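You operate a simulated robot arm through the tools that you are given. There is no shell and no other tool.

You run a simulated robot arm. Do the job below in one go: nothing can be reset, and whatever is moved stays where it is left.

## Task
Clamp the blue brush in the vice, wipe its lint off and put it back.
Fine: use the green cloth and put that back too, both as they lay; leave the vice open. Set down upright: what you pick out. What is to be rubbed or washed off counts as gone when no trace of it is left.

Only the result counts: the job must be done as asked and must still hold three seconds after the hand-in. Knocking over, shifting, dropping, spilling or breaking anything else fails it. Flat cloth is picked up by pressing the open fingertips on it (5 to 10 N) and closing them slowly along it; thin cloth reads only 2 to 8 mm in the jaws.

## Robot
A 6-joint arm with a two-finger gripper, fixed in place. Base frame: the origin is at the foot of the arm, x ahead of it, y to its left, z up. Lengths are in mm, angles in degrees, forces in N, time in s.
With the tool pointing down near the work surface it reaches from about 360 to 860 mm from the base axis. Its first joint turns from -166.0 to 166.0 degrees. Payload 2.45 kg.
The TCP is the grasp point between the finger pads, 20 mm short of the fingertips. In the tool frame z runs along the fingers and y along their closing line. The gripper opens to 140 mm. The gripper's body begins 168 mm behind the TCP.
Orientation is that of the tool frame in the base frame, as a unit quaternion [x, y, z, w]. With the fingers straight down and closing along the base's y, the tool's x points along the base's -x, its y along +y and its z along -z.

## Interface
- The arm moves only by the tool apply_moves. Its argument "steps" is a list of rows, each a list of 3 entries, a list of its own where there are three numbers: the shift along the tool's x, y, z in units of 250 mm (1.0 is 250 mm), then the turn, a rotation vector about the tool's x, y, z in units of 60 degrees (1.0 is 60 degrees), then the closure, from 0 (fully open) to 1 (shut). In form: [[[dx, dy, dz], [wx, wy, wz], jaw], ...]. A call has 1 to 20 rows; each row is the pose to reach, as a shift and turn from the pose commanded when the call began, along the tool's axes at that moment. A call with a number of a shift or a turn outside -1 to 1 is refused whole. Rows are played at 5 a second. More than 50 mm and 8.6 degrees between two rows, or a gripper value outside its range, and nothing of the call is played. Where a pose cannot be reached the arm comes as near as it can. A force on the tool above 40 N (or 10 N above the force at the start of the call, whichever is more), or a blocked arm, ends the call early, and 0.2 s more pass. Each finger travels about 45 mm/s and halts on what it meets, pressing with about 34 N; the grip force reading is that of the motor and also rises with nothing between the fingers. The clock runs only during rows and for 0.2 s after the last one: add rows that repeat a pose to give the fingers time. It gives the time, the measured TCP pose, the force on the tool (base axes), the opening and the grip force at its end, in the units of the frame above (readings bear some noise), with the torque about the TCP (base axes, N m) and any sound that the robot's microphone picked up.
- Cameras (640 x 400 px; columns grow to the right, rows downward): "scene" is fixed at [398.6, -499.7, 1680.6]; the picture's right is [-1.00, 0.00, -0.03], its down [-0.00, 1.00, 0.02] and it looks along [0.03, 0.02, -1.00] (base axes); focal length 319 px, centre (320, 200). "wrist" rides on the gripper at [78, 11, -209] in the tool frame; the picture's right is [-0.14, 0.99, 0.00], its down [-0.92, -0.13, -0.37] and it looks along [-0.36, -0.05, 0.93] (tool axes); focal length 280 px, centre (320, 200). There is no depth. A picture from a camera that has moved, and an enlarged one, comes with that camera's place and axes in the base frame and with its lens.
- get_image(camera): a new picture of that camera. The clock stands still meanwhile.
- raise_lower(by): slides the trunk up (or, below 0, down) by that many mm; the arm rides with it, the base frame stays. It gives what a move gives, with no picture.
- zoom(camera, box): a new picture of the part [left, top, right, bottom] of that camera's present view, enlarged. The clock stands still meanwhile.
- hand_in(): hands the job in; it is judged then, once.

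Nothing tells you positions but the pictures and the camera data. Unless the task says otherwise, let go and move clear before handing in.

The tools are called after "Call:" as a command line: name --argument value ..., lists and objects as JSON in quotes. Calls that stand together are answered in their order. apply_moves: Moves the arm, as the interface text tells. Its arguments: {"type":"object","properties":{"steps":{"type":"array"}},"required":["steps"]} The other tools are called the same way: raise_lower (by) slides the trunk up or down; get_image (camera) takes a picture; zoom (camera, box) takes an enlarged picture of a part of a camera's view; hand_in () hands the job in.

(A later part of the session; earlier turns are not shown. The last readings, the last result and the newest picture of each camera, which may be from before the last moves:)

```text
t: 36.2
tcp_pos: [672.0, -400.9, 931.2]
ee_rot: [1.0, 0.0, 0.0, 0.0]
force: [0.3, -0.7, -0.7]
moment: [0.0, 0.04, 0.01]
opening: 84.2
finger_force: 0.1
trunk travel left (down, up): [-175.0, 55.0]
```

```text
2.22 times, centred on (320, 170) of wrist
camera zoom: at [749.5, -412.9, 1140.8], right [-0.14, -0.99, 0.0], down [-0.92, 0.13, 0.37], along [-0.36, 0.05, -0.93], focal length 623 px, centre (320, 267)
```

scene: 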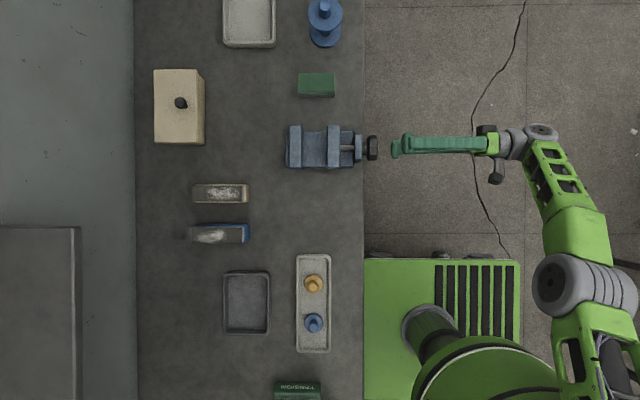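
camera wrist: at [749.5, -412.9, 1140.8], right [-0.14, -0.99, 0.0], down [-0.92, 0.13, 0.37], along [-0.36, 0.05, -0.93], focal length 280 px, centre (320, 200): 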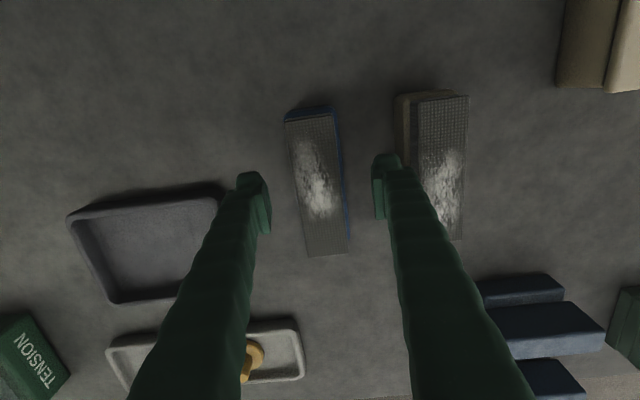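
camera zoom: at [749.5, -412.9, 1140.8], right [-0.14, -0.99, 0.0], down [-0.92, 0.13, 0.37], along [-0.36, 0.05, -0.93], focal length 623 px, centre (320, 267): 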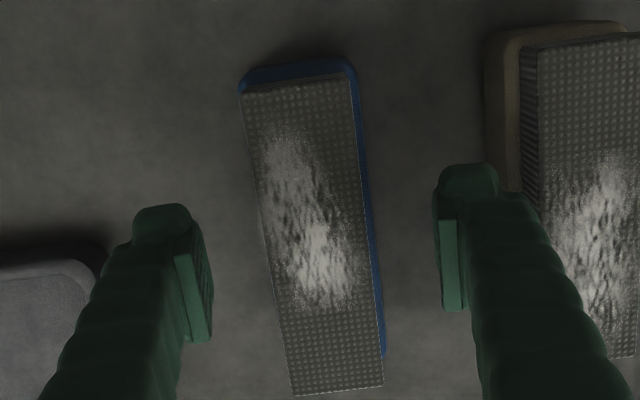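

The fingers straddle the pad evenly, so I'll close gently.

Call:
apply_moves --steps '[[[-0.004, 0, 0], [0, 0, 0], 0.5], [[-0.004, 0, 0], [0, 0, 0], 0.6], [[-0.004, 0, 0], [0, 0, 0], 0.66], [[-0.004, 0, 0], [0, 0, 0], 0.7], [[-0.004, 0, 0], [0, 0, 0], 0.73], [[-0.004, 0, 0], [0, 0, 0], 0.76], [[-0.004, 0, 0], [0, 0, 0], 0.8], [[-0.004, 0, 0], [0, 0, 0], 0.8], [[-0.004, 0, 0], [0, 0, 0], 0.8]]'

Call:
get_image --camera "wrist"

```text
t: 38.2
tcp_pos: [669.7, -401.3, 932.1]
ee_rot: [1.0, 0.0, 0.0, 0.0]
force: [-0.3, -0.2, 0.5]
moment: [0.03, 0.03, -0.02]
opening: 44.8
finger_force: 34.0
trunk travel left (down, up): [-175.0, 55.0]
```

```text
taken
camera wrist: at [748.3, -413.3, 1140.8], right [-0.14, -0.99, 0.0], down [-0.92, 0.13, 0.37], along [-0.36, 0.05, -0.93], focal length 280 px, centre (320, 200)
```

wrist: 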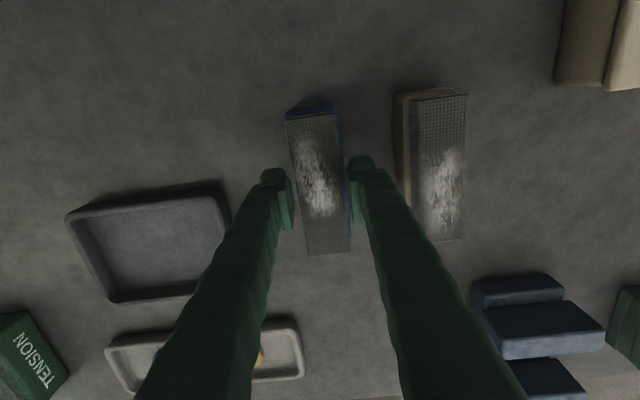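

Call:
zoom --camera "wrist" --box '[250, 90, 400, 260]'

```text
2.35 times, centred on (325, 175) of wrist
camera zoom: at [748.3, -413.3, 1140.8], right [-0.14, -0.99, 0.0], down [-0.92, 0.13, 0.37], along [-0.36, 0.05, -0.93], focal length 660 px, centre (308, 259)
```

zoom: 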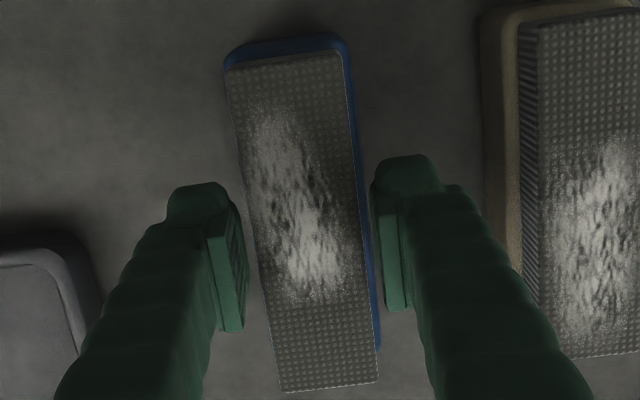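

The jaws stopped at 44.8 mm, so the tips are bearing on the wider body edge rather than the pad. I'll lift just 4 mm to see whether the hold is sound.

Call:
apply_moves --steps '[[[0, 0, -0.004], [0, 0, 0], 0.8], [[0, 0, -0.008], [0, 0, 0], 0.8], [[0, 0, -0.016], [0, 0, 0], 0.8], [[0, 0, -0.016], [0, 0, 0], 0.8]]'

Call:
zoom --camera "wrist" --box '[250, 90, 400, 260]'

Call:
zoom --camera "scene" --box '[150, 180, 290, 260]'

```text
t: 39.2
tcp_pos: [670.5, -402.2, 935.5]
ee_rot: [1.0, 0.0, 0.0, 0.0]
force: [-0.3, -0.5, -1.8]
moment: [-0.02, -0.01, 0.02]
opening: 44.6
finger_force: 34.0
trunk travel left (down, up): [-175.0, 55.0]
```

```text
2.35 times, centred on (325, 175) of wrist
camera zoom: at [748.5, -412.2, 1144.1], right [-0.14, -0.99, 0.0], down [-0.92, 0.13, 0.37], along [-0.36, 0.05, -0.93], focal length 660 px, centre (308, 259)
```

zoom: 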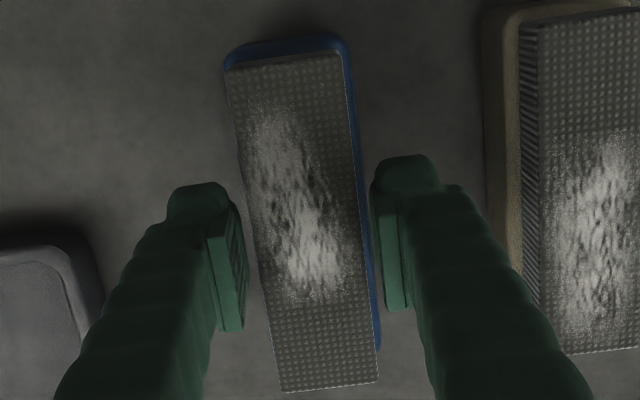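

```text
4.57 times, centred on (220, 220) of scene
camera zoom: at [398.6, -499.7, 1680.6], right [-1.0, 0.0, -0.03], down [0.0, 1.0, 0.02], along [0.03, 0.02, -1.0], focal length 1458 px, centre (777, 109)
```

zoom: 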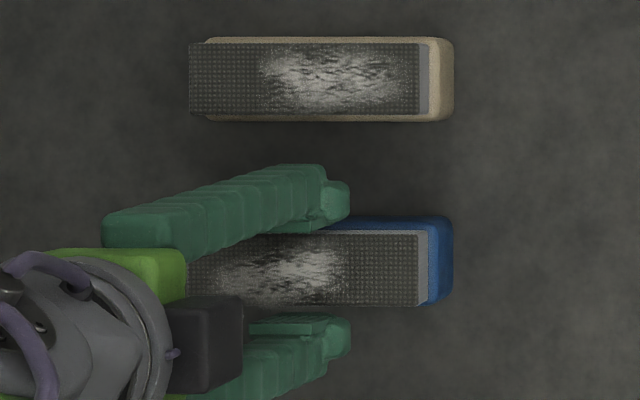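

The brush rises with the gripper (about 0.18 kg), so the hold is good. I'll lift it smoothly to a safe height.

Call:
apply_moves --steps '[[[0, 0, -0.03], [0, 0, 0], 0.85], [[0, 0, -0.08], [0, 0, 0], 0.85], [[0, 0, -0.15], [0, 0, 0], 0.85], [[0, 0, -0.23], [0, 0, 0], 0.85], [[0, 0, -0.31], [0, 0, 0], 0.85], [[0, 0, -0.39], [0, 0, 0], 0.85], [[0, 0, -0.46], [0, 0, 0], 0.85], [[0, 0, -0.5], [0, 0, 0], 0.85], [[0, 0, -0.5], [0, 0, 0], 0.85]]'

Call:
zoom --camera "wrist" --box '[250, 90, 400, 260]'

Call:
get_image --camera "scene"

```text
t: 41.2
tcp_pos: [669.3, -400.6, 1060.2]
ee_rot: [1.0, 0.001, 0.0, 0.0]
force: [-1.1, 0.2, -1.3]
moment: [-0.01, 0.02, -0.01]
opening: 44.8
finger_force: 34.3
trunk travel left (down, up): [-175.0, 55.0]
```

```text
2.35 times, centred on (325, 175) of wrist
camera zoom: at [748.4, -412.1, 1269.0], right [-0.14, -0.99, 0.0], down [-0.92, 0.13, 0.37], along [-0.36, 0.05, -0.93], focal length 660 px, centre (308, 259)
```

zoom: 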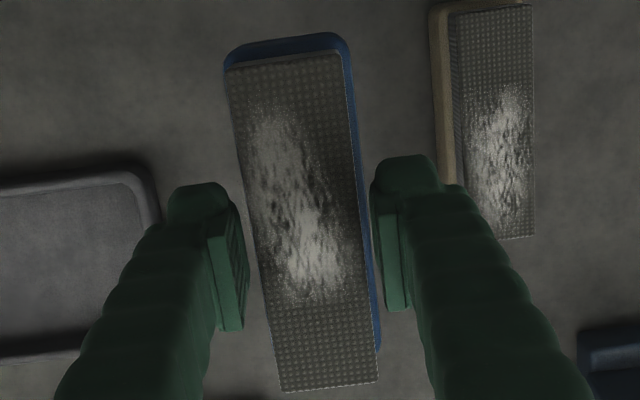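

```text
taken
```

scene: 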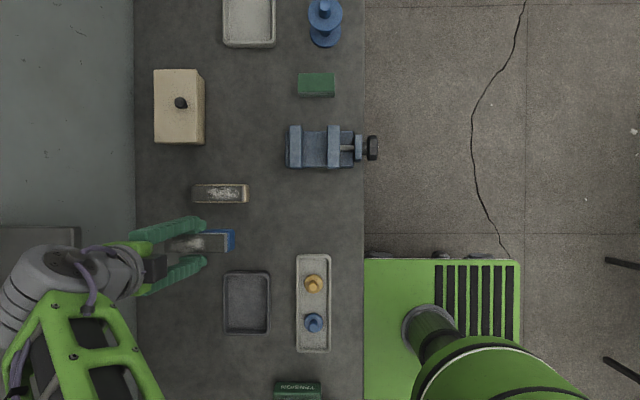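

Call:
apply_moves --steps '[[[-0.05, 0.045, 0], [0, 0, -0.05], 0.85], [[-0.13, 0.12, 0], [0, 0, -0.12], 0.85], [[-0.23, 0.205, 0], [0, 0, -0.2], 0.85], [[-0.33, 0.295, 0], [0, 0, -0.28], 0.85], [[-0.43, 0.385, 0], [0, 0, -0.36], 0.85], [[-0.53, 0.475, 0], [0, 0, -0.44], 0.85], [[-0.63, 0.565, 0], [0, 0, -0.52], 0.85], [[-0.73, 0.655, 0], [0, 0, -0.6], 0.85], [[-0.82, 0.735, 0], [0, 0, -0.68], 0.85], [[-0.89, 0.8, 0], [0, 0, -0.75], 0.85], [[-0.928, 0.832, 0], [0, 0, -0.75], 0.85], [[-0.928, 0.832, 0], [0, 0, -0.75], 0.85]]'

Call:
apply_moves --steps '[[[0, 0, 0], [0, 0, -0.08], 0.85], [[0, 0, 0], [0, 0, -0.18], 0.85], [[0, 0, 0], [0, 0, -0.28], 0.85], [[0, 0, 0], [0, 0, -0.38], 0.85], [[0, 0, 0], [0, 0, -0.48], 0.85], [[0, 0, 0], [0, 0, -0.58], 0.85], [[0, 0, 0], [0, 0, -0.68], 0.85], [[0, 0, 0], [0, 0, -0.75], 0.85], [[0, 0, 0], [0, 0, -0.75], 0.85]]'

Call:
get_image --camera "wrist"

Call:
get_image --camera "scene"

```text
t: 43.8
tcp_pos: [438.5, -606.3, 1060.6]
ee_rot: [0.924, 0.382, 0.0, 0.0]
force: [0.1, 0.2, -1.3]
moment: [0.03, -0.03, 0.04]
opening: 44.9
finger_force: 34.1
trunk travel left (down, up): [-175.0, 55.0]
```

```text
t: 45.8
tcp_pos: [438.0, -609.3, 1060.7]
ee_rot: [0.706, 0.708, 0.0, 0.001]
force: [-0.2, -0.5, -1.2]
moment: [-0.02, 0.0, -0.01]
opening: 44.9
finger_force: 33.6
trunk travel left (down, up): [-175.0, 55.0]
```

```text
taken
camera wrist: at [448.9, -531.9, 1269.5], right [0.99, -0.14, 0.0], down [-0.13, -0.92, 0.37], along [-0.05, -0.36, -0.93], focal length 280 px, centre (320, 200)
```

wrist: 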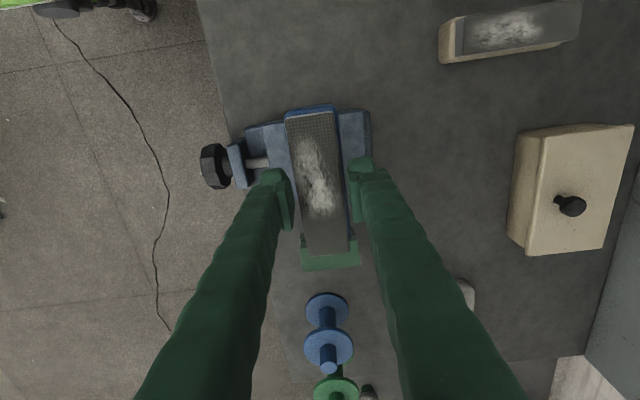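

```text
taken
```

scene: 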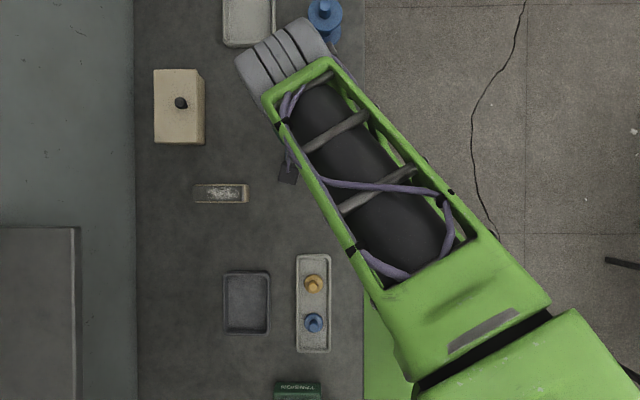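

Call:
zoom --camera "wrist" --box '[190, 85, 400, 275]'

```text
2.11 times, centred on (295, 180) of wrist
camera zoom: at [448.9, -531.9, 1269.5], right [0.99, -0.14, 0.0], down [-0.13, -0.92, 0.37], along [-0.05, -0.36, -0.93], focal length 590 px, centre (373, 242)
```

zoom: 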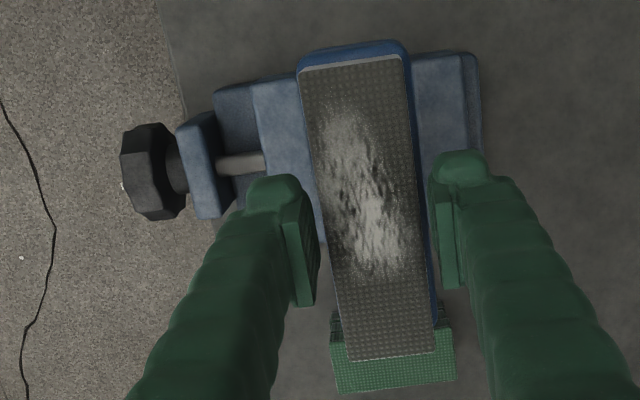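

The brush hangs between the jaws' x range (403–464) at x 438. I'll lower it to just above the jaw tops and check.

Call:
apply_moves --steps '[[[0, 0, 0.06], [0, 0, 0], 0.85], [[0, 0, 0.12], [0, 0, 0], 0.85], [[0, 0, 0.17], [0, 0, 0], 0.85], [[0, 0, 0.19], [0, 0, 0], 0.85], [[0, 0, 0.19], [0, 0, 0], 0.85]]'

Call:
zoom --camera "wrist" --box '[190, 85, 400, 275]'

Call:
get_image --camera "wrist"

```text
t: 47.0
tcp_pos: [437.9, -610.6, 1013.5]
ee_rot: [0.707, 0.707, 0.0, 0.001]
force: [-0.7, -0.4, -1.0]
moment: [-0.01, 0.02, 0.04]
opening: 44.5
finger_force: 34.2
trunk travel left (down, up): [-175.0, 55.0]
```

```text
2.11 times, centred on (295, 180) of wrist
camera zoom: at [448.6, -532.3, 1221.7], right [0.99, -0.14, 0.0], down [-0.13, -0.92, 0.37], along [-0.05, -0.36, -0.93], focal length 590 px, centre (373, 242)
```

zoom: 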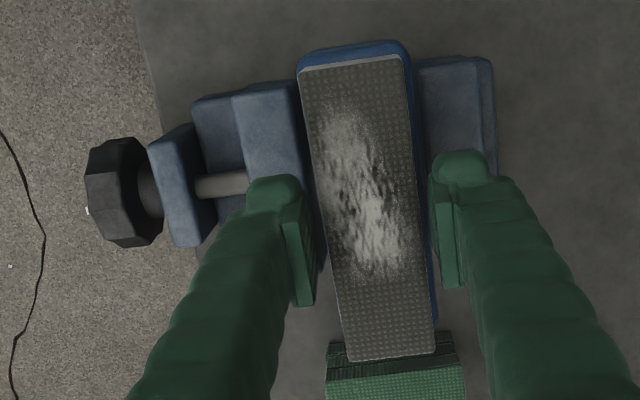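

```text
taken
camera wrist: at [448.6, -532.3, 1221.7], right [0.99, -0.14, 0.0], down [-0.13, -0.92, 0.37], along [-0.05, -0.36, -0.93], focal length 280 px, centre (320, 200)
```

wrist: 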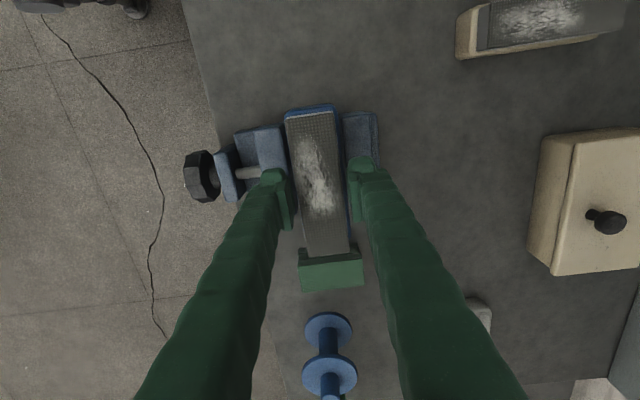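

Clearances look right on both sides, so I'll lower into the vice slowly.

Call:
apply_moves --steps '[[[0, 0, 0.04], [0, 0, 0], 0.85], [[0, 0, 0.08], [0, 0, 0], 0.85], [[0, 0, 0.12], [0, 0, 0], 0.85], [[0, 0, 0.15], [0, 0, 0], 0.85], [[0, 0, 0.18], [0, 0, 0], 0.85], [[0, 0, 0.18], [0, 0, 0], 0.85]]'

Call:
zoom --camera "wrist" --box '[190, 85, 400, 275]'

```text
t: 48.4
tcp_pos: [439.1, -609.6, 967.2]
ee_rot: [0.707, 0.707, 0.001, 0.0]
force: [0.7, -0.4, -1.0]
moment: [0.0, -0.01, 0.01]
opening: 45.0
finger_force: 34.4
trunk travel left (down, up): [-175.0, 55.0]
```

```text
2.11 times, centred on (295, 180) of wrist
camera zoom: at [449.3, -532.0, 1177.0], right [0.99, -0.14, 0.0], down [-0.13, -0.92, 0.37], along [-0.05, -0.36, -0.93], focal length 590 px, centre (373, 242)
```

zoom: 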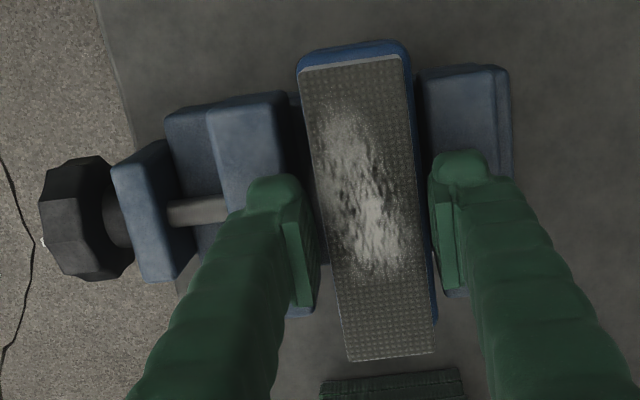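

Call:
apply_moves --steps '[[[0, 0, 0.006], [0, 0, 0], 0.85], [[0, 0, 0.012], [0, 0, 0], 0.85], [[0, 0, 0.018], [0, 0, 0], 0.85], [[0, 0, 0.018], [0, 0, 0], 0.85]]'

```text
t: 49.4
tcp_pos: [437.0, -609.1, 963.2]
ee_rot: [0.707, 0.707, 0.0, 0.0]
force: [-0.6, -0.6, -1.6]
moment: [0.0, -0.02, -0.01]
opening: 44.7
finger_force: 34.2
trunk travel left (down, up): [-175.0, 55.0]
```

Call:
apply_moves --steps '[[[0, 0, 0.004], [0, 0, 0], 0.85], [[0, 0, 0.008], [0, 0, 0], 0.85], [[0, 0, 0.008], [0, 0, 0], 0.85]]'

Call:
zoom --camera "wrist" --box '[190, 85, 400, 275]'

```text
t: 50.2
tcp_pos: [437.6, -608.3, 961.1]
ee_rot: [0.708, 0.706, 0.0, 0.0]
force: [0.4, -1.8, 6.3]
moment: [0.22, 0.13, 0.04]
opening: 44.8
finger_force: 34.3
trunk travel left (down, up): [-175.0, 55.0]
```

```text
2.11 times, centred on (295, 180) of wrist
camera zoom: at [448.4, -531.5, 1170.8], right [0.99, -0.14, 0.0], down [-0.13, -0.92, 0.37], along [-0.05, -0.37, -0.93], focal length 590 px, centre (373, 242)
```

zoom: 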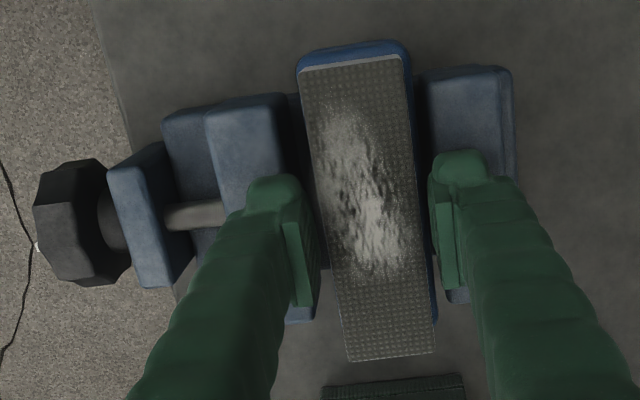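

The force turned to +6 N at z 961, so the brush is resting on the vice bed as predicted. I'll release and rise.

Call:
apply_moves --steps '[[[0, 0, 0], [0, 0, 0], 0.66], [[0, 0, 0], [0, 0, 0], 0.62], [[0, 0, 0], [0, 0, 0], 0.56], [[0, 0, 0], [0, 0, 0], 0.5], [[0, 0, 0], [0, 0, 0], 0.5]]'

Call:
zoom --camera "wrist" --box '[190, 85, 400, 275]'

Call:
apply_moves --steps '[[[0, 0, -0.04], [0, 0, 0], 0.45], [[0, 0, -0.12], [0, 0, 0], 0.45], [[0, 0, -0.24], [0, 0, 0], 0.45], [[0, 0, -0.4], [0, 0, 0], 0.4], [[0, 0, -0.56], [0, 0, 0], 0.4], [[0, 0, -0.56], [0, 0, 0], 0.4]]'

Call:
get_image --camera "wrist"

```text
t: 51.4
tcp_pos: [436.7, -608.9, 960.2]
ee_rot: [0.707, 0.707, -0.001, 0.0]
force: [-0.9, -0.5, -0.4]
moment: [-0.01, -0.02, -0.01]
opening: 70.1
finger_force: 0.0
trunk travel left (down, up): [-175.0, 55.0]
```

```text
2.11 times, centred on (295, 180) of wrist
camera zoom: at [448.5, -531.4, 1170.0], right [0.99, -0.14, 0.0], down [-0.13, -0.92, 0.37], along [-0.05, -0.36, -0.93], focal length 590 px, centre (373, 242)
```

zoom: 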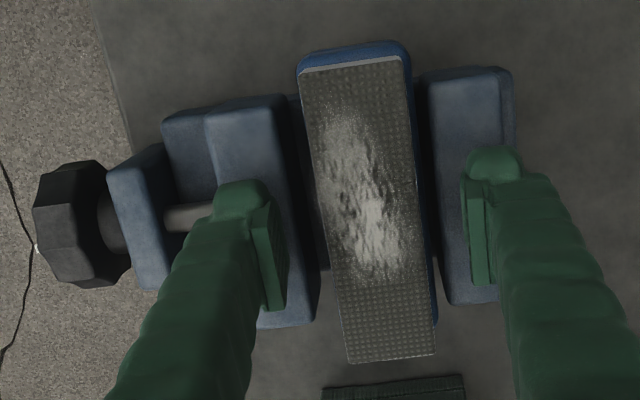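

```text
t: 52.8
tcp_pos: [435.6, -607.2, 1100.8]
ee_rot: [0.706, 0.708, 0.001, 0.0]
force: [0.1, -1.1, 0.0]
moment: [0.04, 0.01, -0.02]
opening: 84.1
finger_force: 0.2
trunk travel left (down, up): [-175.0, 55.0]
```

```text
taken
camera wrist: at [446.9, -530.8, 1309.4], right [0.99, -0.14, 0.0], down [-0.13, -0.92, 0.37], along [-0.05, -0.36, -0.93], focal length 280 px, centre (320, 200)
```

wrist: 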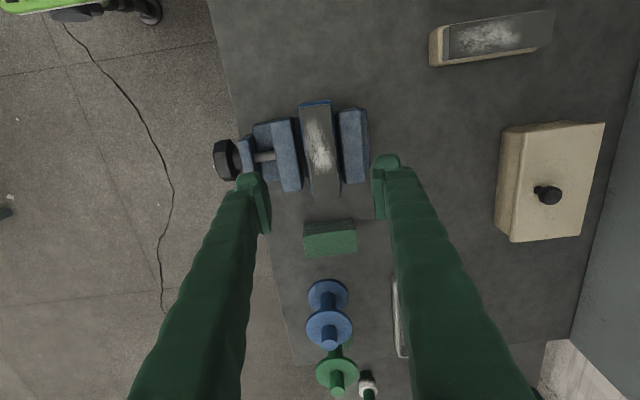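

The brush sits in the vice between the jaws. Now I'll move in front of the knob and tip the tool horizontal again to close the vice.

Call:
apply_moves --steps '[[[0, -0.16, 0], [0, 0, 0], 0.3], [[0, -0.33, 0], [0, 0, 0], 0.3], [[0, -0.5, 0], [0, 0, 0], 0.3], [[0, -0.67, 0], [0, 0, 0], 0.3], [[0, -0.84, 0], [0, 0, 0], 0.3], [[0, -1.0, 0], [0, 0, 0], 0.3], [[0, -1.0, 0], [0, 0, 0], 0.3]]'

Call:
apply_moves --steps '[[[0, 0, 0], [-0.125, 0, 0], 0.3], [[0, 0, 0], [-0.25, 0, 0], 0.3], [[0, 0, 0], [-0.375, 0, 0], 0.3], [[0, 0, 0], [-0.5, 0, 0], 0.3], [[0, 0, 0], [-0.625, 0, 0], 0.3], [[0, 0, 0], [-0.75, 0, 0], 0.3], [[0, 0, 0], [-0.75, 0, 0], 0.3]]'

Call:
apply_moves --steps '[[[0, 0, 0], [-0.125, 0, 0], 0.3], [[0, 0, 0], [-0.25, 0, 0], 0.3], [[0, 0, 0], [-0.375, 0, 0], 0.3], [[0, 0, 0], [-0.5, 0, 0], 0.3], [[0, 0, 0], [-0.625, 0, 0], 0.3], [[0, 0, 0], [-0.75, 0, 0], 0.3], [[0, 0, 0], [-0.75, 0, 0], 0.3]]'

```text
t: 54.4
tcp_pos: [187.5, -609.6, 1099.2]
ee_rot: [0.707, 0.707, 0.001, 0.0]
force: [-0.7, -0.5, 0.1]
moment: [-0.02, -0.03, -0.01]
opening: 98.1
finger_force: 0.1
trunk travel left (down, up): [-175.0, 55.0]
```

```text
t: 56.0
tcp_pos: [187.9, -608.4, 1101.6]
ee_rot: [0.653, 0.653, 0.272, 0.271]
force: [0.0, 0.3, 0.1]
moment: [-0.01, -0.02, 0.0]
opening: 98.1
finger_force: 0.0
trunk travel left (down, up): [-175.0, 55.0]
```

```text
t: 57.6
tcp_pos: [188.2, -609.4, 1102.5]
ee_rot: [0.5, 0.499, 0.5, 0.501]
force: [0.2, 0.0, 0.4]
moment: [0.03, -0.02, 0.0]
opening: 97.9
finger_force: 0.1
trunk travel left (down, up): [-175.0, 55.0]
```

Lowering to knob height while rolling toward the start of the closing stroke.

Call:
apply_moves --steps '[[[0, -0.12, 0], [0, 0, -0.13], 0.3], [[0, -0.24, 0], [0, 0, -0.26], 0.3], [[0, -0.36, 0], [0, 0, -0.39], 0.3], [[0, -0.48, 0], [0, 0, -0.52], 0.3], [[0, -0.6, 0], [0, 0, -0.65], 0.3], [[0, -0.72, 0], [0, 0, -0.78], 0.3], [[0, -0.84, 0], [0, 0, -0.9], 0.3], [[0, -0.84, 0], [0, 0, -0.9], 0.3]]'

Call:
apply_moves --steps '[[[0, 0, 0.02], [0, 0, -0.13], 0.3], [[0, 0, 0.04], [0, 0, -0.26], 0.3], [[0, 0, 0.06], [0, 0, -0.39], 0.3], [[0, 0, 0.08], [0, 0, -0.52], 0.3], [[0, 0, 0.1], [0, 0, -0.65], 0.3], [[0, 0, 0.12], [0, 0, -0.78], 0.3], [[0, 0, 0.12], [0, 0, -0.78], 0.3]]'

Call:
get_image --camera "wrist"

```text
t: 59.4
tcp_pos: [187.7, -607.3, 891.5]
ee_rot: [0.219, 0.672, 0.219, 0.673]
force: [0.7, -0.1, -0.9]
moment: [0.02, -0.02, 0.01]
opening: 97.8
finger_force: 0.1
trunk travel left (down, up): [-175.0, 55.0]
```

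```text
t: 61.0
tcp_pos: [218.2, -610.1, 889.6]
ee_rot: [-0.067, 0.704, -0.066, 0.704]
force: [-1.0, -0.1, -0.1]
moment: [0.05, 0.0, 0.01]
opening: 97.9
finger_force: 0.0
trunk travel left (down, up): [-175.0, 55.0]
```

```text
taken
camera wrist: at [9.4, -614.5, 811.4], right [0.0, 1.0, -0.05], down [-0.37, 0.05, 0.93], along [0.93, 0.02, 0.37], focal length 280 px, centre (320, 200)
```

wrist: 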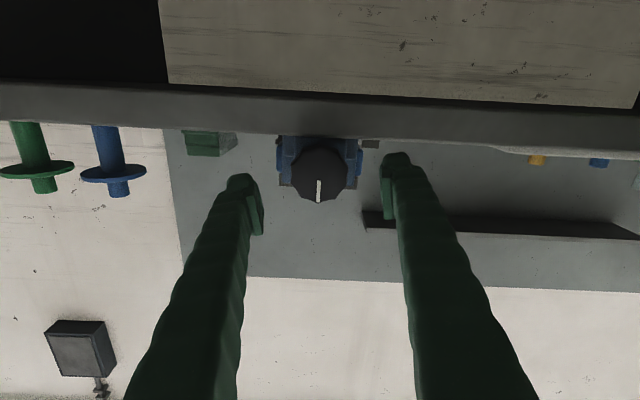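

Call:
zoom --camera "wrist" --box '[260, 120, 380, 220]'

```text
4.00 times, centred on (320, 170) of wrist
camera zoom: at [9.4, -614.5, 811.4], right [0.0, 1.0, -0.05], down [-0.37, 0.05, 0.93], along [0.93, 0.02, 0.37], focal length 1122 px, centre (320, 320)
```

zoom: 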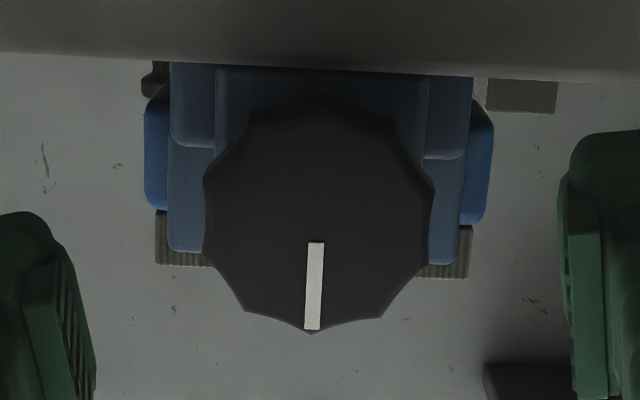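

The knob is a 10-lobe disc, with its flats aligned to the jaws at roll 0. Its centre is at about y -609.9, z 892.8. I'll roll to 0, advance and grip.

Call:
apply_moves --steps '[[[-0.0127, -0.0016, 0.05], [0, 0, 0.1], 0.35], [[-0.0127, -0.0016, 0.13], [0, 0, 0.182], 0.35], [[-0.0127, -0.0016, 0.21], [0, 0, 0.182], 0.35], [[-0.0127, -0.0016, 0.267], [0, 0, 0.182], 0.35], [[-0.0127, -0.0016, 0.267], [0, 0, 0.182], 0.35]]'

Call:
get_image --camera "wrist"

```text
t: 62.2
tcp_pos: [284.1, -608.6, 893.3]
ee_rot: [0.001, 0.707, 0.001, 0.707]
force: [0.7, 0.3, 0.9]
moment: [0.01, -0.01, 0.01]
opening: 91.0
finger_force: 0.0
trunk travel left (down, up): [-175.0, 55.0]
```

```text
taken
camera wrist: at [75.9, -598.9, 815.0], right [0.0, 0.99, 0.14], down [-0.37, -0.13, 0.92], along [0.93, -0.05, 0.37], focal length 280 px, centre (320, 200)
```

wrist: 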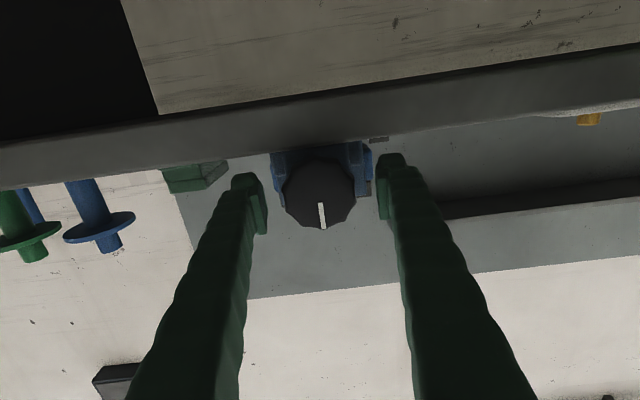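

Call:
apply_moves --steps '[[[0, 0, 0], [0, 0, 0], 0.45], [[0, 0, 0], [0, 0, 0], 0.52], [[0, 0, 0], [0, 0, 0], 0.57], [[0, 0, 0], [0, 0, 0], 0.62], [[0, 0, 0], [0, 0, 0], 0.7], [[0, 0, 0], [0, 0, 0], 0.7], [[0, 0, 0], [0, 0, 0], 0.7]]'

```text
t: 63.8
tcp_pos: [285.2, -609.5, 892.8]
ee_rot: [0.0, 0.707, 0.001, 0.707]
force: [2.5, -7.7, 1.2]
moment: [0.03, 0.12, -0.1]
opening: 58.5
finger_force: 44.7
trunk travel left (down, up): [-175.0, 55.0]
```

It's gripped with a slight side force, so the knob centre is about 0.5 mm to -y. I'll turn it clockwise (closing) with that correction.

Call:
apply_moves --steps '[[[0, -0.002, 0], [0, 0, 0.07], 0.72], [[0, -0.002, 0], [0, 0, 0.17], 0.72], [[0, -0.002, 0], [0, 0, 0.27], 0.72], [[0, -0.002, 0], [0, 0, 0.37], 0.72], [[0, -0.002, 0], [0, 0, 0.47], 0.72], [[0, -0.002, 0], [0, 0, 0.57], 0.72], [[0, -0.002, 0], [0, 0, 0.67], 0.72], [[0, -0.002, 0], [0, 0, 0.75], 0.72], [[0, -0.002, 0], [0, 0, 0.75], 0.72]]'

Call:
get_image --camera "wrist"

Call:
zoom --camera "scene" --box '[270, 90, 450, 200]'

```text
t: 65.8
tcp_pos: [285.2, -609.0, 892.8]
ee_rot: [0.272, 0.653, 0.272, 0.652]
force: [-7.7, 1.1, -10.0]
moment: [0.01, 0.19, 0.0]
opening: 58.8
finger_force: 44.9
trunk travel left (down, up): [-175.0, 55.0]
```

```text
taken
camera wrist: at [75.5, -546.4, 846.7], right [0.0, 0.6, 0.8], down [-0.37, -0.74, 0.56], along [0.93, -0.29, 0.22], focal length 280 px, centre (320, 200)
```

wrist: 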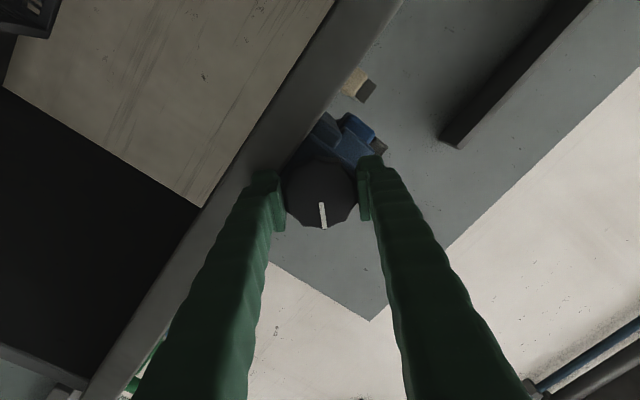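

```text
3.56 times, centred on (360, 145) of scene
camera zoom: at [398.6, -499.7, 1680.6], right [-1.0, 0.0, -0.03], down [0.0, 1.0, 0.02], along [0.03, 0.02, -1.0], focal length 1134 px, centre (178, 396)
```

zoom: 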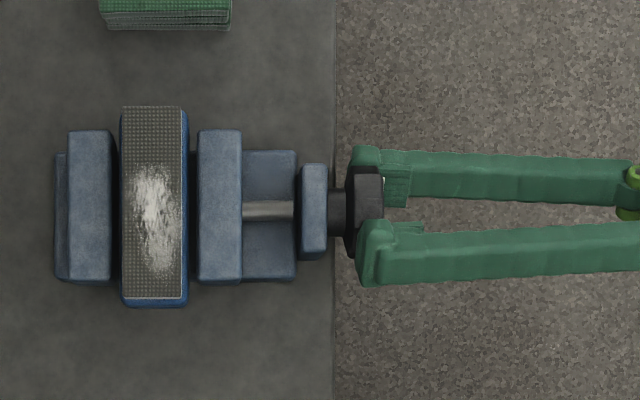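

The knob turns with the gripper, and the jaw advanced about 4.6 mm in 45°, so roughly 110° more is needed. Continuing.

Call:
apply_moves --steps '[[[0, 0, 0], [0, 0, 0.1], 0.72], [[0, 0, 0], [0, 0, 0.2], 0.72], [[0, 0, 0], [0, 0, 0.3], 0.72], [[0, 0, 0], [0, 0, 0.4], 0.72], [[0, 0, 0], [0, 0, 0.5], 0.72], [[0, 0, 0], [0, 0, 0.6], 0.72], [[0, 0, 0], [0, 0, 0.7], 0.72], [[0, 0, 0], [0, 0, 0.8], 0.72], [[0, 0, 0], [0, 0, 0.9], 0.72], [[0, 0, 0], [0, 0, 0.9], 0.72]]'

Call:
zoom --camera "scene" --box '[270, 90, 450, 200]'

Call:
get_image --camera "wrist"

```text
t: 68.0
tcp_pos: [283.2, -608.4, 895.1]
ee_rot: [0.538, 0.457, 0.54, 0.458]
force: [-10.9, 14.4, -0.7]
moment: [0.0, -0.15, 0.26]
opening: 58.8
finger_force: 45.6
trunk travel left (down, up): [-175.0, 55.0]
```

```text
3.56 times, centred on (360, 145) of scene
camera zoom: at [398.6, -499.7, 1680.6], right [-1.0, 0.0, -0.03], down [0.0, 1.0, 0.02], along [0.03, 0.02, -1.0], focal length 1134 px, centre (178, 396)
```

zoom: 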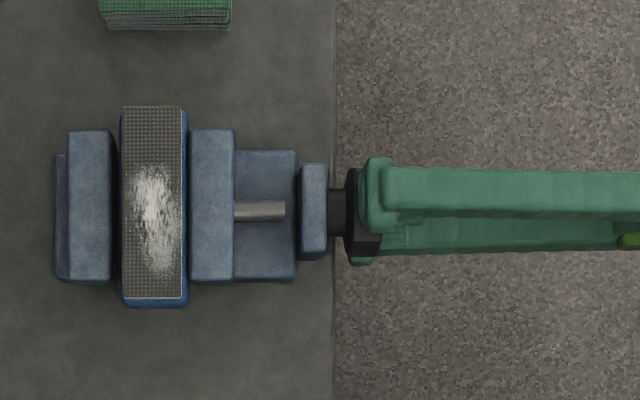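

```text
taken
camera wrist: at [75.6, -534.0, 918.1], right [0.0, -0.29, 0.96], down [-0.37, -0.89, -0.27], along [0.93, -0.35, -0.11], focal length 280 px, centre (320, 200)
```

wrist: 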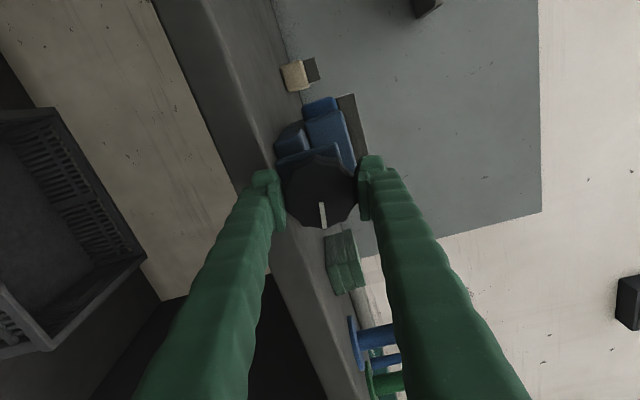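

About 5 mm of slack remains. I'll continue the closing turn and ease off the small side loads.

Call:
apply_moves --steps '[[[0.004, 0, -0.003], [0, 0, 0.08], 0.74], [[0.004, 0, -0.003], [0, 0, 0.16], 0.74], [[0.004, 0, -0.003], [0, 0, 0.24], 0.74], [[0.004, 0, -0.003], [0, 0, 0.32], 0.74], [[0.004, 0, -0.003], [0, 0, 0.4], 0.74], [[0.004, 0, -0.003], [0, 0, 0.48], 0.74], [[0.004, 0, -0.003], [0, 0, 0.56], 0.74], [[0.004, 0, -0.003], [0, 0, 0.64], 0.74], [[0.004, 0, -0.003], [0, 0, 0.64], 0.74]]'

Call:
zoom --camera "scene" --box '[270, 90, 450, 200]'

Call:
get_image --camera "wrist"

```text
t: 70.0
tcp_pos: [285.3, -608.8, 894.7]
ee_rot: [0.659, 0.256, 0.659, 0.257]
force: [19.2, -5.7, 14.1]
moment: [0.0, -0.19, 0.08]
opening: 58.7
finger_force: 45.0
trunk travel left (down, up): [-175.0, 55.0]
```

```text
3.56 times, centred on (360, 145) of scene
camera zoom: at [398.6, -499.7, 1680.6], right [-1.0, 0.0, -0.03], down [0.0, 1.0, 0.02], along [0.03, 0.02, -1.0], focal length 1134 px, centre (178, 396)
```

zoom: 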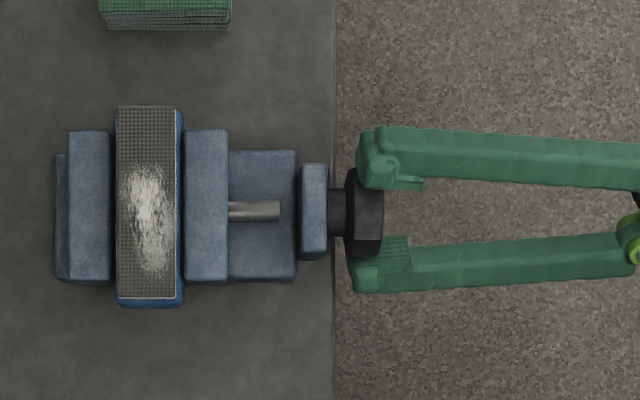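

```text
taken
camera wrist: at [75.5, -565.0, 960.9], right [0.0, -0.82, 0.57], down [-0.37, -0.53, -0.77], along [0.93, -0.21, -0.3], focal length 280 px, centre (320, 200)
```

wrist: 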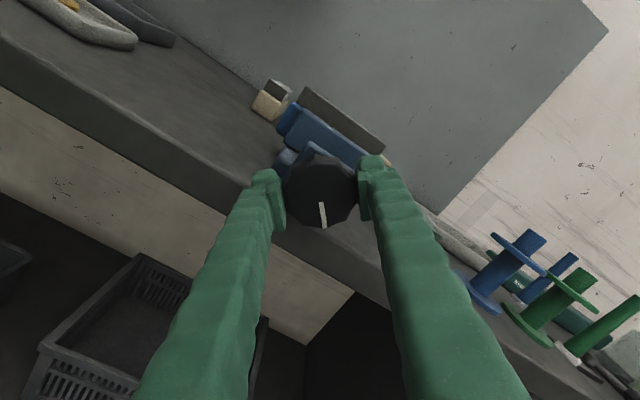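

The jaw is now pushing the brush toward the fixed jaw. I'll keep turning in small steps until it tightens.

Call:
apply_moves --steps '[[[0.0006, 0.0015, 0.0015], [0, 0, 0.05], 0.76], [[0.0006, 0.0015, 0.0015], [0, 0, 0.1], 0.76], [[0.0006, 0.0015, 0.0015], [0, 0, 0.15], 0.76], [[0.0006, 0.0015, 0.0015], [0, 0, 0.2], 0.76], [[0.0006, 0.0015, 0.0015], [0, 0, 0.25], 0.76], [[0.0006, 0.0015, 0.0015], [0, 0, 0.3], 0.76], [[0.0006, 0.0015, 0.0015], [0, 0, 0.35], 0.76], [[0.0006, 0.0015, 0.0015], [0, 0, 0.35], 0.76]]'

Call:
zoom --camera "scene" --box '[270, 90, 450, 200]'

Call:
zoom --camera "wrist" --box '[250, 130, 400, 250]'

```text
t: 71.8
tcp_pos: [284.4, -609.3, 896.1]
ee_rot: [0.694, 0.131, 0.695, 0.132]
force: [21.3, -11.3, 22.9]
moment: [-0.59, -0.26, 0.06]
opening: 58.7
finger_force: 44.8
trunk travel left (down, up): [-175.0, 55.0]
```

```text
3.56 times, centred on (360, 145) of scene
camera zoom: at [398.6, -499.7, 1680.6], right [-1.0, 0.0, -0.03], down [0.0, 1.0, 0.02], along [0.03, 0.02, -1.0], focal length 1134 px, centre (178, 396)
```

zoom: 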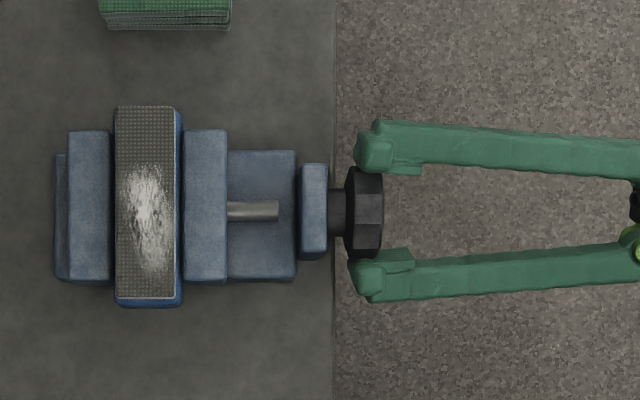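

```text
3.33 times, centred on (325, 190) of wrist
camera zoom: at [75.3, -591.4, 972.7], right [0.0, -0.97, 0.23], down [-0.37, -0.22, -0.9], along [0.93, -0.09, -0.36], focal length 935 px, centre (303, 233)
```

zoom: 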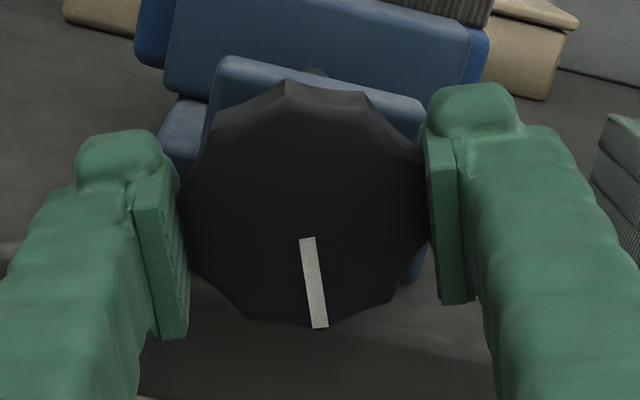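

The torque is now resisting (-0.6 Nm) and the jaw has met the brush on both sides. I'll tighten a little more while relieving the side loads.

Call:
apply_moves --steps '[[[0.0028, 0.0028, 0.002], [0, 0, 0], 0.78], [[0.0028, 0.0028, 0.002], [0, 0, 0.04], 0.78], [[0.0028, 0.0028, 0.002], [0, 0, 0.08], 0.78], [[0.0028, 0.0028, 0.002], [0, 0, 0.12], 0.78], [[0.0028, 0.0028, 0.002], [0, 0, 0.16], 0.78], [[0.0028, 0.0028, 0.002], [0, 0, 0.16], 0.78]]'

Call:
zoom --camera "scene" --box '[270, 90, 450, 200]'

Call:
zoom --camera "wrist" --box '[250, 130, 400, 250]'

```text
t: 73.2
tcp_pos: [284.0, -609.6, 896.8]
ee_rot: [0.703, 0.072, 0.703, 0.075]
force: [2.1, -11.8, 10.5]
moment: [-0.86, -0.02, -0.39]
opening: 58.6
finger_force: 44.9
trunk travel left (down, up): [-175.0, 55.0]
```

```text
3.56 times, centred on (360, 145) of scene
camera zoom: at [398.6, -499.7, 1680.6], right [-1.0, 0.0, -0.03], down [0.0, 1.0, 0.02], along [0.03, 0.02, -1.0], focal length 1134 px, centre (178, 396)
```

zoom: 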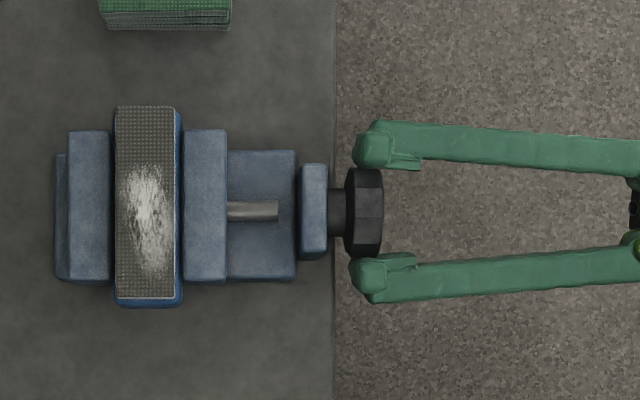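

```text
3.33 times, centred on (325, 190) of wrist
camera zoom: at [75.3, -604.9, 974.5], right [0.0, -1.0, 0.07], down [-0.37, -0.06, -0.93], along [0.93, -0.03, -0.37], focal length 935 px, centre (303, 233)
```

zoom: 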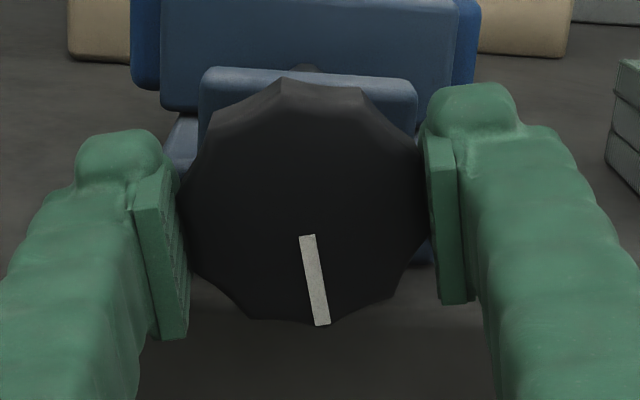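

Call:
apply_moves --steps '[[[0.001, 0.002, 0], [0, 0, 0.04], 0.8], [[0.001, 0.002, 0], [0, 0, 0.08], 0.8], [[0.001, 0.002, 0], [0, 0, 0.12], 0.8], [[0.001, 0.002, 0], [0, 0, 0.12], 0.8]]'

Call:
zoom --camera "wrist" --box '[250, 130, 400, 250]'

```text
t: 74.2
tcp_pos: [283.2, -609.9, 895.5]
ee_rot: [0.706, 0.029, 0.707, 0.028]
force: [-2.8, -9.5, 3.2]
moment: [-0.62, 0.1, -0.06]
opening: 57.2
finger_force: 45.0
trunk travel left (down, up): [-175.0, 55.0]
```

```text
3.33 times, centred on (325, 190) of wrist
camera zoom: at [75.5, -615.3, 974.0], right [0.0, -1.0, -0.06], down [-0.37, 0.05, -0.93], along [0.93, 0.02, -0.37], focal length 935 px, centre (303, 233)
```

zoom: 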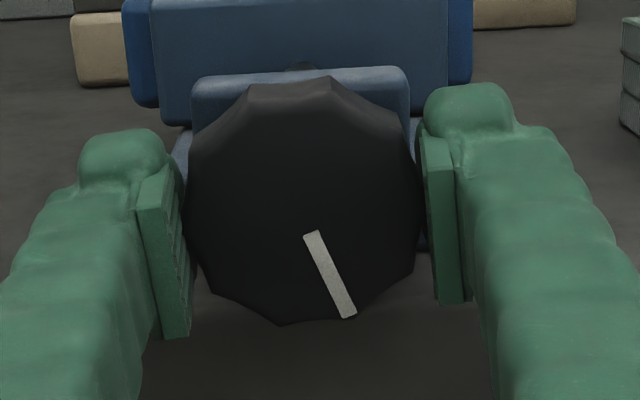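

The grip slipped over one lobe at about 0.9 Nm, so that's about as tight as I can get it. I'll release and check whether the vice holds.

Call:
apply_moves --steps '[[[0, 0, 0], [0, 0, 0], 0.55], [[0, 0, 0], [0, 0, 0], 0.5], [[0, 0, 0], [0, 0, 0], 0.4], [[0, 0, 0], [0, 0, 0], 0.35], [[0, 0, 0], [0, 0, 0], 0.35]]'

Call:
zoom --camera "wrist" --box '[250, 130, 400, 250]'

Call:
zoom --camera "scene" --box '[270, 90, 450, 200]'

```text
t: 75.4
tcp_pos: [284.7, -609.0, 895.6]
ee_rot: [0.706, 0.028, 0.707, 0.029]
force: [-0.7, -0.2, -0.1]
moment: [0.0, -0.01, 0.02]
opening: 90.8
finger_force: 0.0
trunk travel left (down, up): [-175.0, 55.0]
```

```text
3.33 times, centred on (325, 190) of wrist
camera zoom: at [75.8, -615.0, 974.4], right [0.0, -1.0, -0.06], down [-0.37, 0.05, -0.93], along [0.93, 0.02, -0.37], focal length 935 px, centre (303, 233)
```

zoom: 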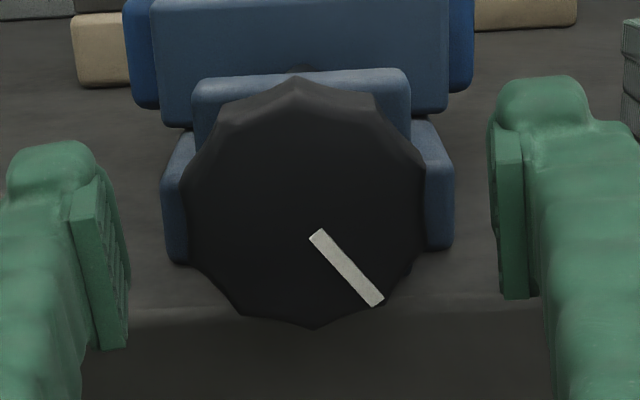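

```text
3.56 times, centred on (360, 145) of scene
camera zoom: at [398.6, -499.7, 1680.6], right [-1.0, 0.0, -0.03], down [0.0, 1.0, 0.02], along [0.03, 0.02, -1.0], focal length 1134 px, centre (178, 396)
```

zoom: 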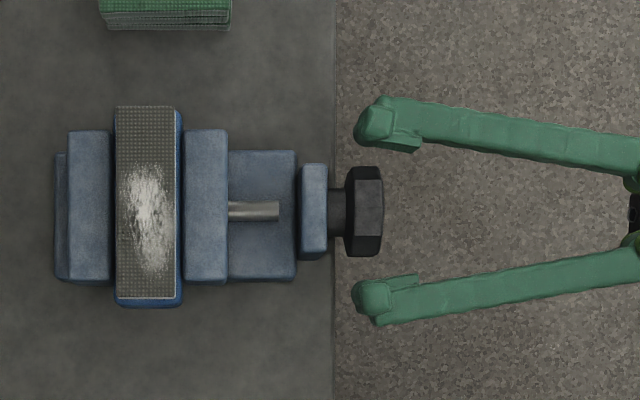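

Call:
zoom --camera "scene" --box '[280, 115, 350, 180]'

Call:
get_image --camera "wrist"

```text
6.15 times, centred on (315, 148) of scene
camera zoom: at [398.6, -499.7, 1680.6], right [-1.0, 0.0, -0.03], down [0.0, 1.0, 0.02], along [0.03, 0.02, -1.0], focal length 1963 px, centre (351, 523)
```

zoom: 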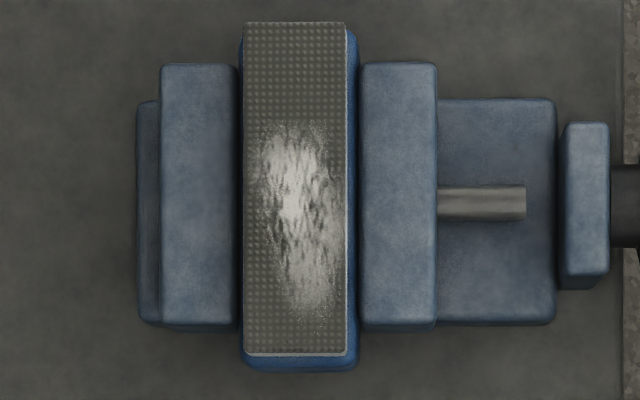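

```text
taken
camera wrist: at [75.8, -615.0, 974.4], right [0.0, -1.0, -0.06], down [-0.37, 0.05, -0.93], along [0.93, 0.02, -0.37], focal length 280 px, centre (320, 200)
```

wrist: 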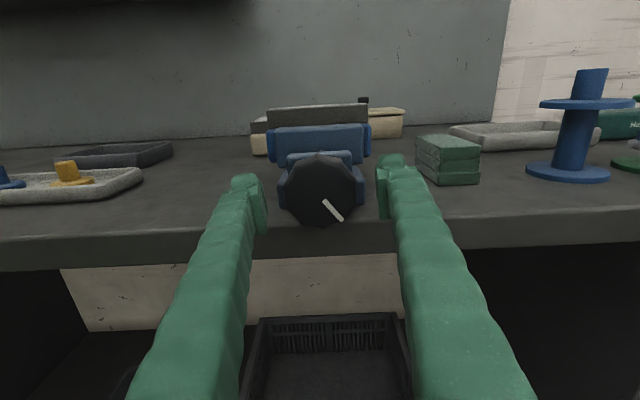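

The brush looks snug on both sides, though the knob sprang back when I let go abruptly. I'll regrip (the lobes are nearly aligned here), tighten again, and then unload slowly so the clamp keeps its tension.

Call:
apply_moves --steps '[[[0.004, 0, 0], [0, 0, 0], 0.45], [[0.004, 0, 0], [0, 0, 0], 0.52], [[0.004, 0, 0], [0, 0, 0], 0.57], [[0.004, 0, 0], [0, 0, 0], 0.62], [[0.004, 0, 0], [0, 0, 0], 0.72], [[0.004, 0, 0], [0, 0, 0], 0.8], [[0.004, 0, 0], [0, 0, 0], 0.8]]'

Call:
zoom --camera "wrist" --box '[250, 130, 400, 250]'

```text
t: 77.0
tcp_pos: [284.5, -609.2, 896.8]
ee_rot: [0.706, 0.029, 0.707, 0.03]
force: [1.0, -3.3, 1.2]
moment: [-0.04, 0.04, -0.03]
opening: 58.9
finger_force: 45.2
trunk travel left (down, up): [-175.0, 55.0]
```

```text
3.33 times, centred on (325, 190) of wrist
camera zoom: at [75.8, -615.1, 975.8], right [0.0, -1.0, -0.06], down [-0.37, 0.05, -0.93], along [0.93, 0.02, -0.37], focal length 935 px, centre (303, 233)
```

zoom: 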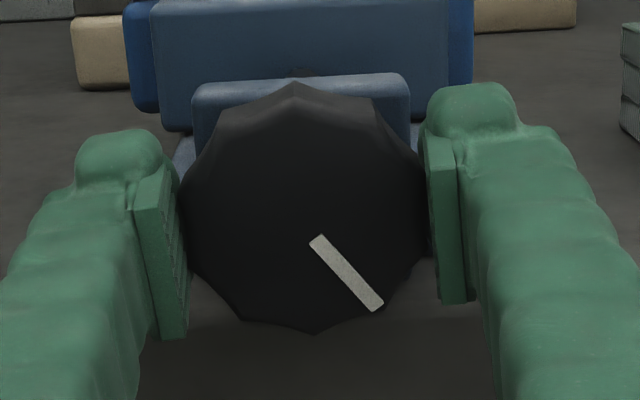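

Call:
apply_moves --steps '[[[0, 0, 0], [0, 0, 0.04], 0.82], [[0, 0, 0], [0, 0, 0.08], 0.82], [[0, 0, 0], [0, 0, 0.12], 0.82], [[0, 0, 0], [0, 0, 0.16], 0.82], [[0, 0, 0], [0, 0, 0.2], 0.82], [[0, 0, 0], [0, 0, 0.24], 0.82], [[0, 0, 0], [0, 0, 0.28], 0.82], [[0, 0, 0], [0, 0, 0.28], 0.82]]'

Call:
zoom --camera "wrist" --box '[250, 130, 400, 250]'

```text
t: 78.8
tcp_pos: [284.2, -610.0, 896.8]
ee_rot: [0.703, -0.075, 0.704, -0.074]
force: [6.9, -9.2, 10.5]
moment: [-0.58, -0.08, -0.03]
opening: 58.4
finger_force: 45.0
trunk travel left (down, up): [-175.0, 55.0]
```

```text
3.33 times, centred on (325, 190) of wrist
camera zoom: at [75.7, -638.2, 971.0], right [0.0, -0.94, -0.34], down [-0.37, 0.32, -0.87], along [0.93, 0.13, -0.35], focal length 935 px, centre (303, 233)
```

zoom: 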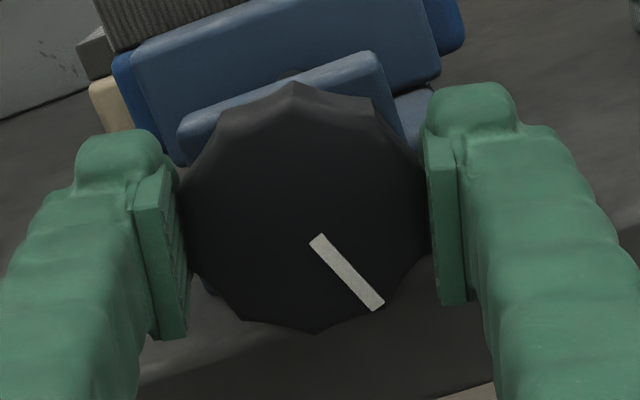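

The knob is back at 0.58 Nm. Now I'll unload slowly, watching the torque.

Call:
apply_moves --steps '[[[0, 0, 0], [0, 0, -0.015], 0.82], [[0, 0, 0], [0, 0, -0.03], 0.82], [[0, 0, 0], [0, 0, -0.045], 0.82], [[0, 0, 0], [0, 0, -0.06], 0.82], [[0, 0, 0], [0, 0, -0.075], 0.82], [[0, 0, 0], [0, 0, -0.09], 0.82], [[0, 0, 0], [0, 0, -0.09], 0.82]]'

```text
t: 80.4
tcp_pos: [284.4, -610.5, 895.7]
ee_rot: [0.706, -0.041, 0.706, -0.042]
force: [4.7, -15.7, 8.3]
moment: [-0.48, 0.02, -0.17]
opening: 58.7
finger_force: 45.0
trunk travel left (down, up): [-175.0, 55.0]
```

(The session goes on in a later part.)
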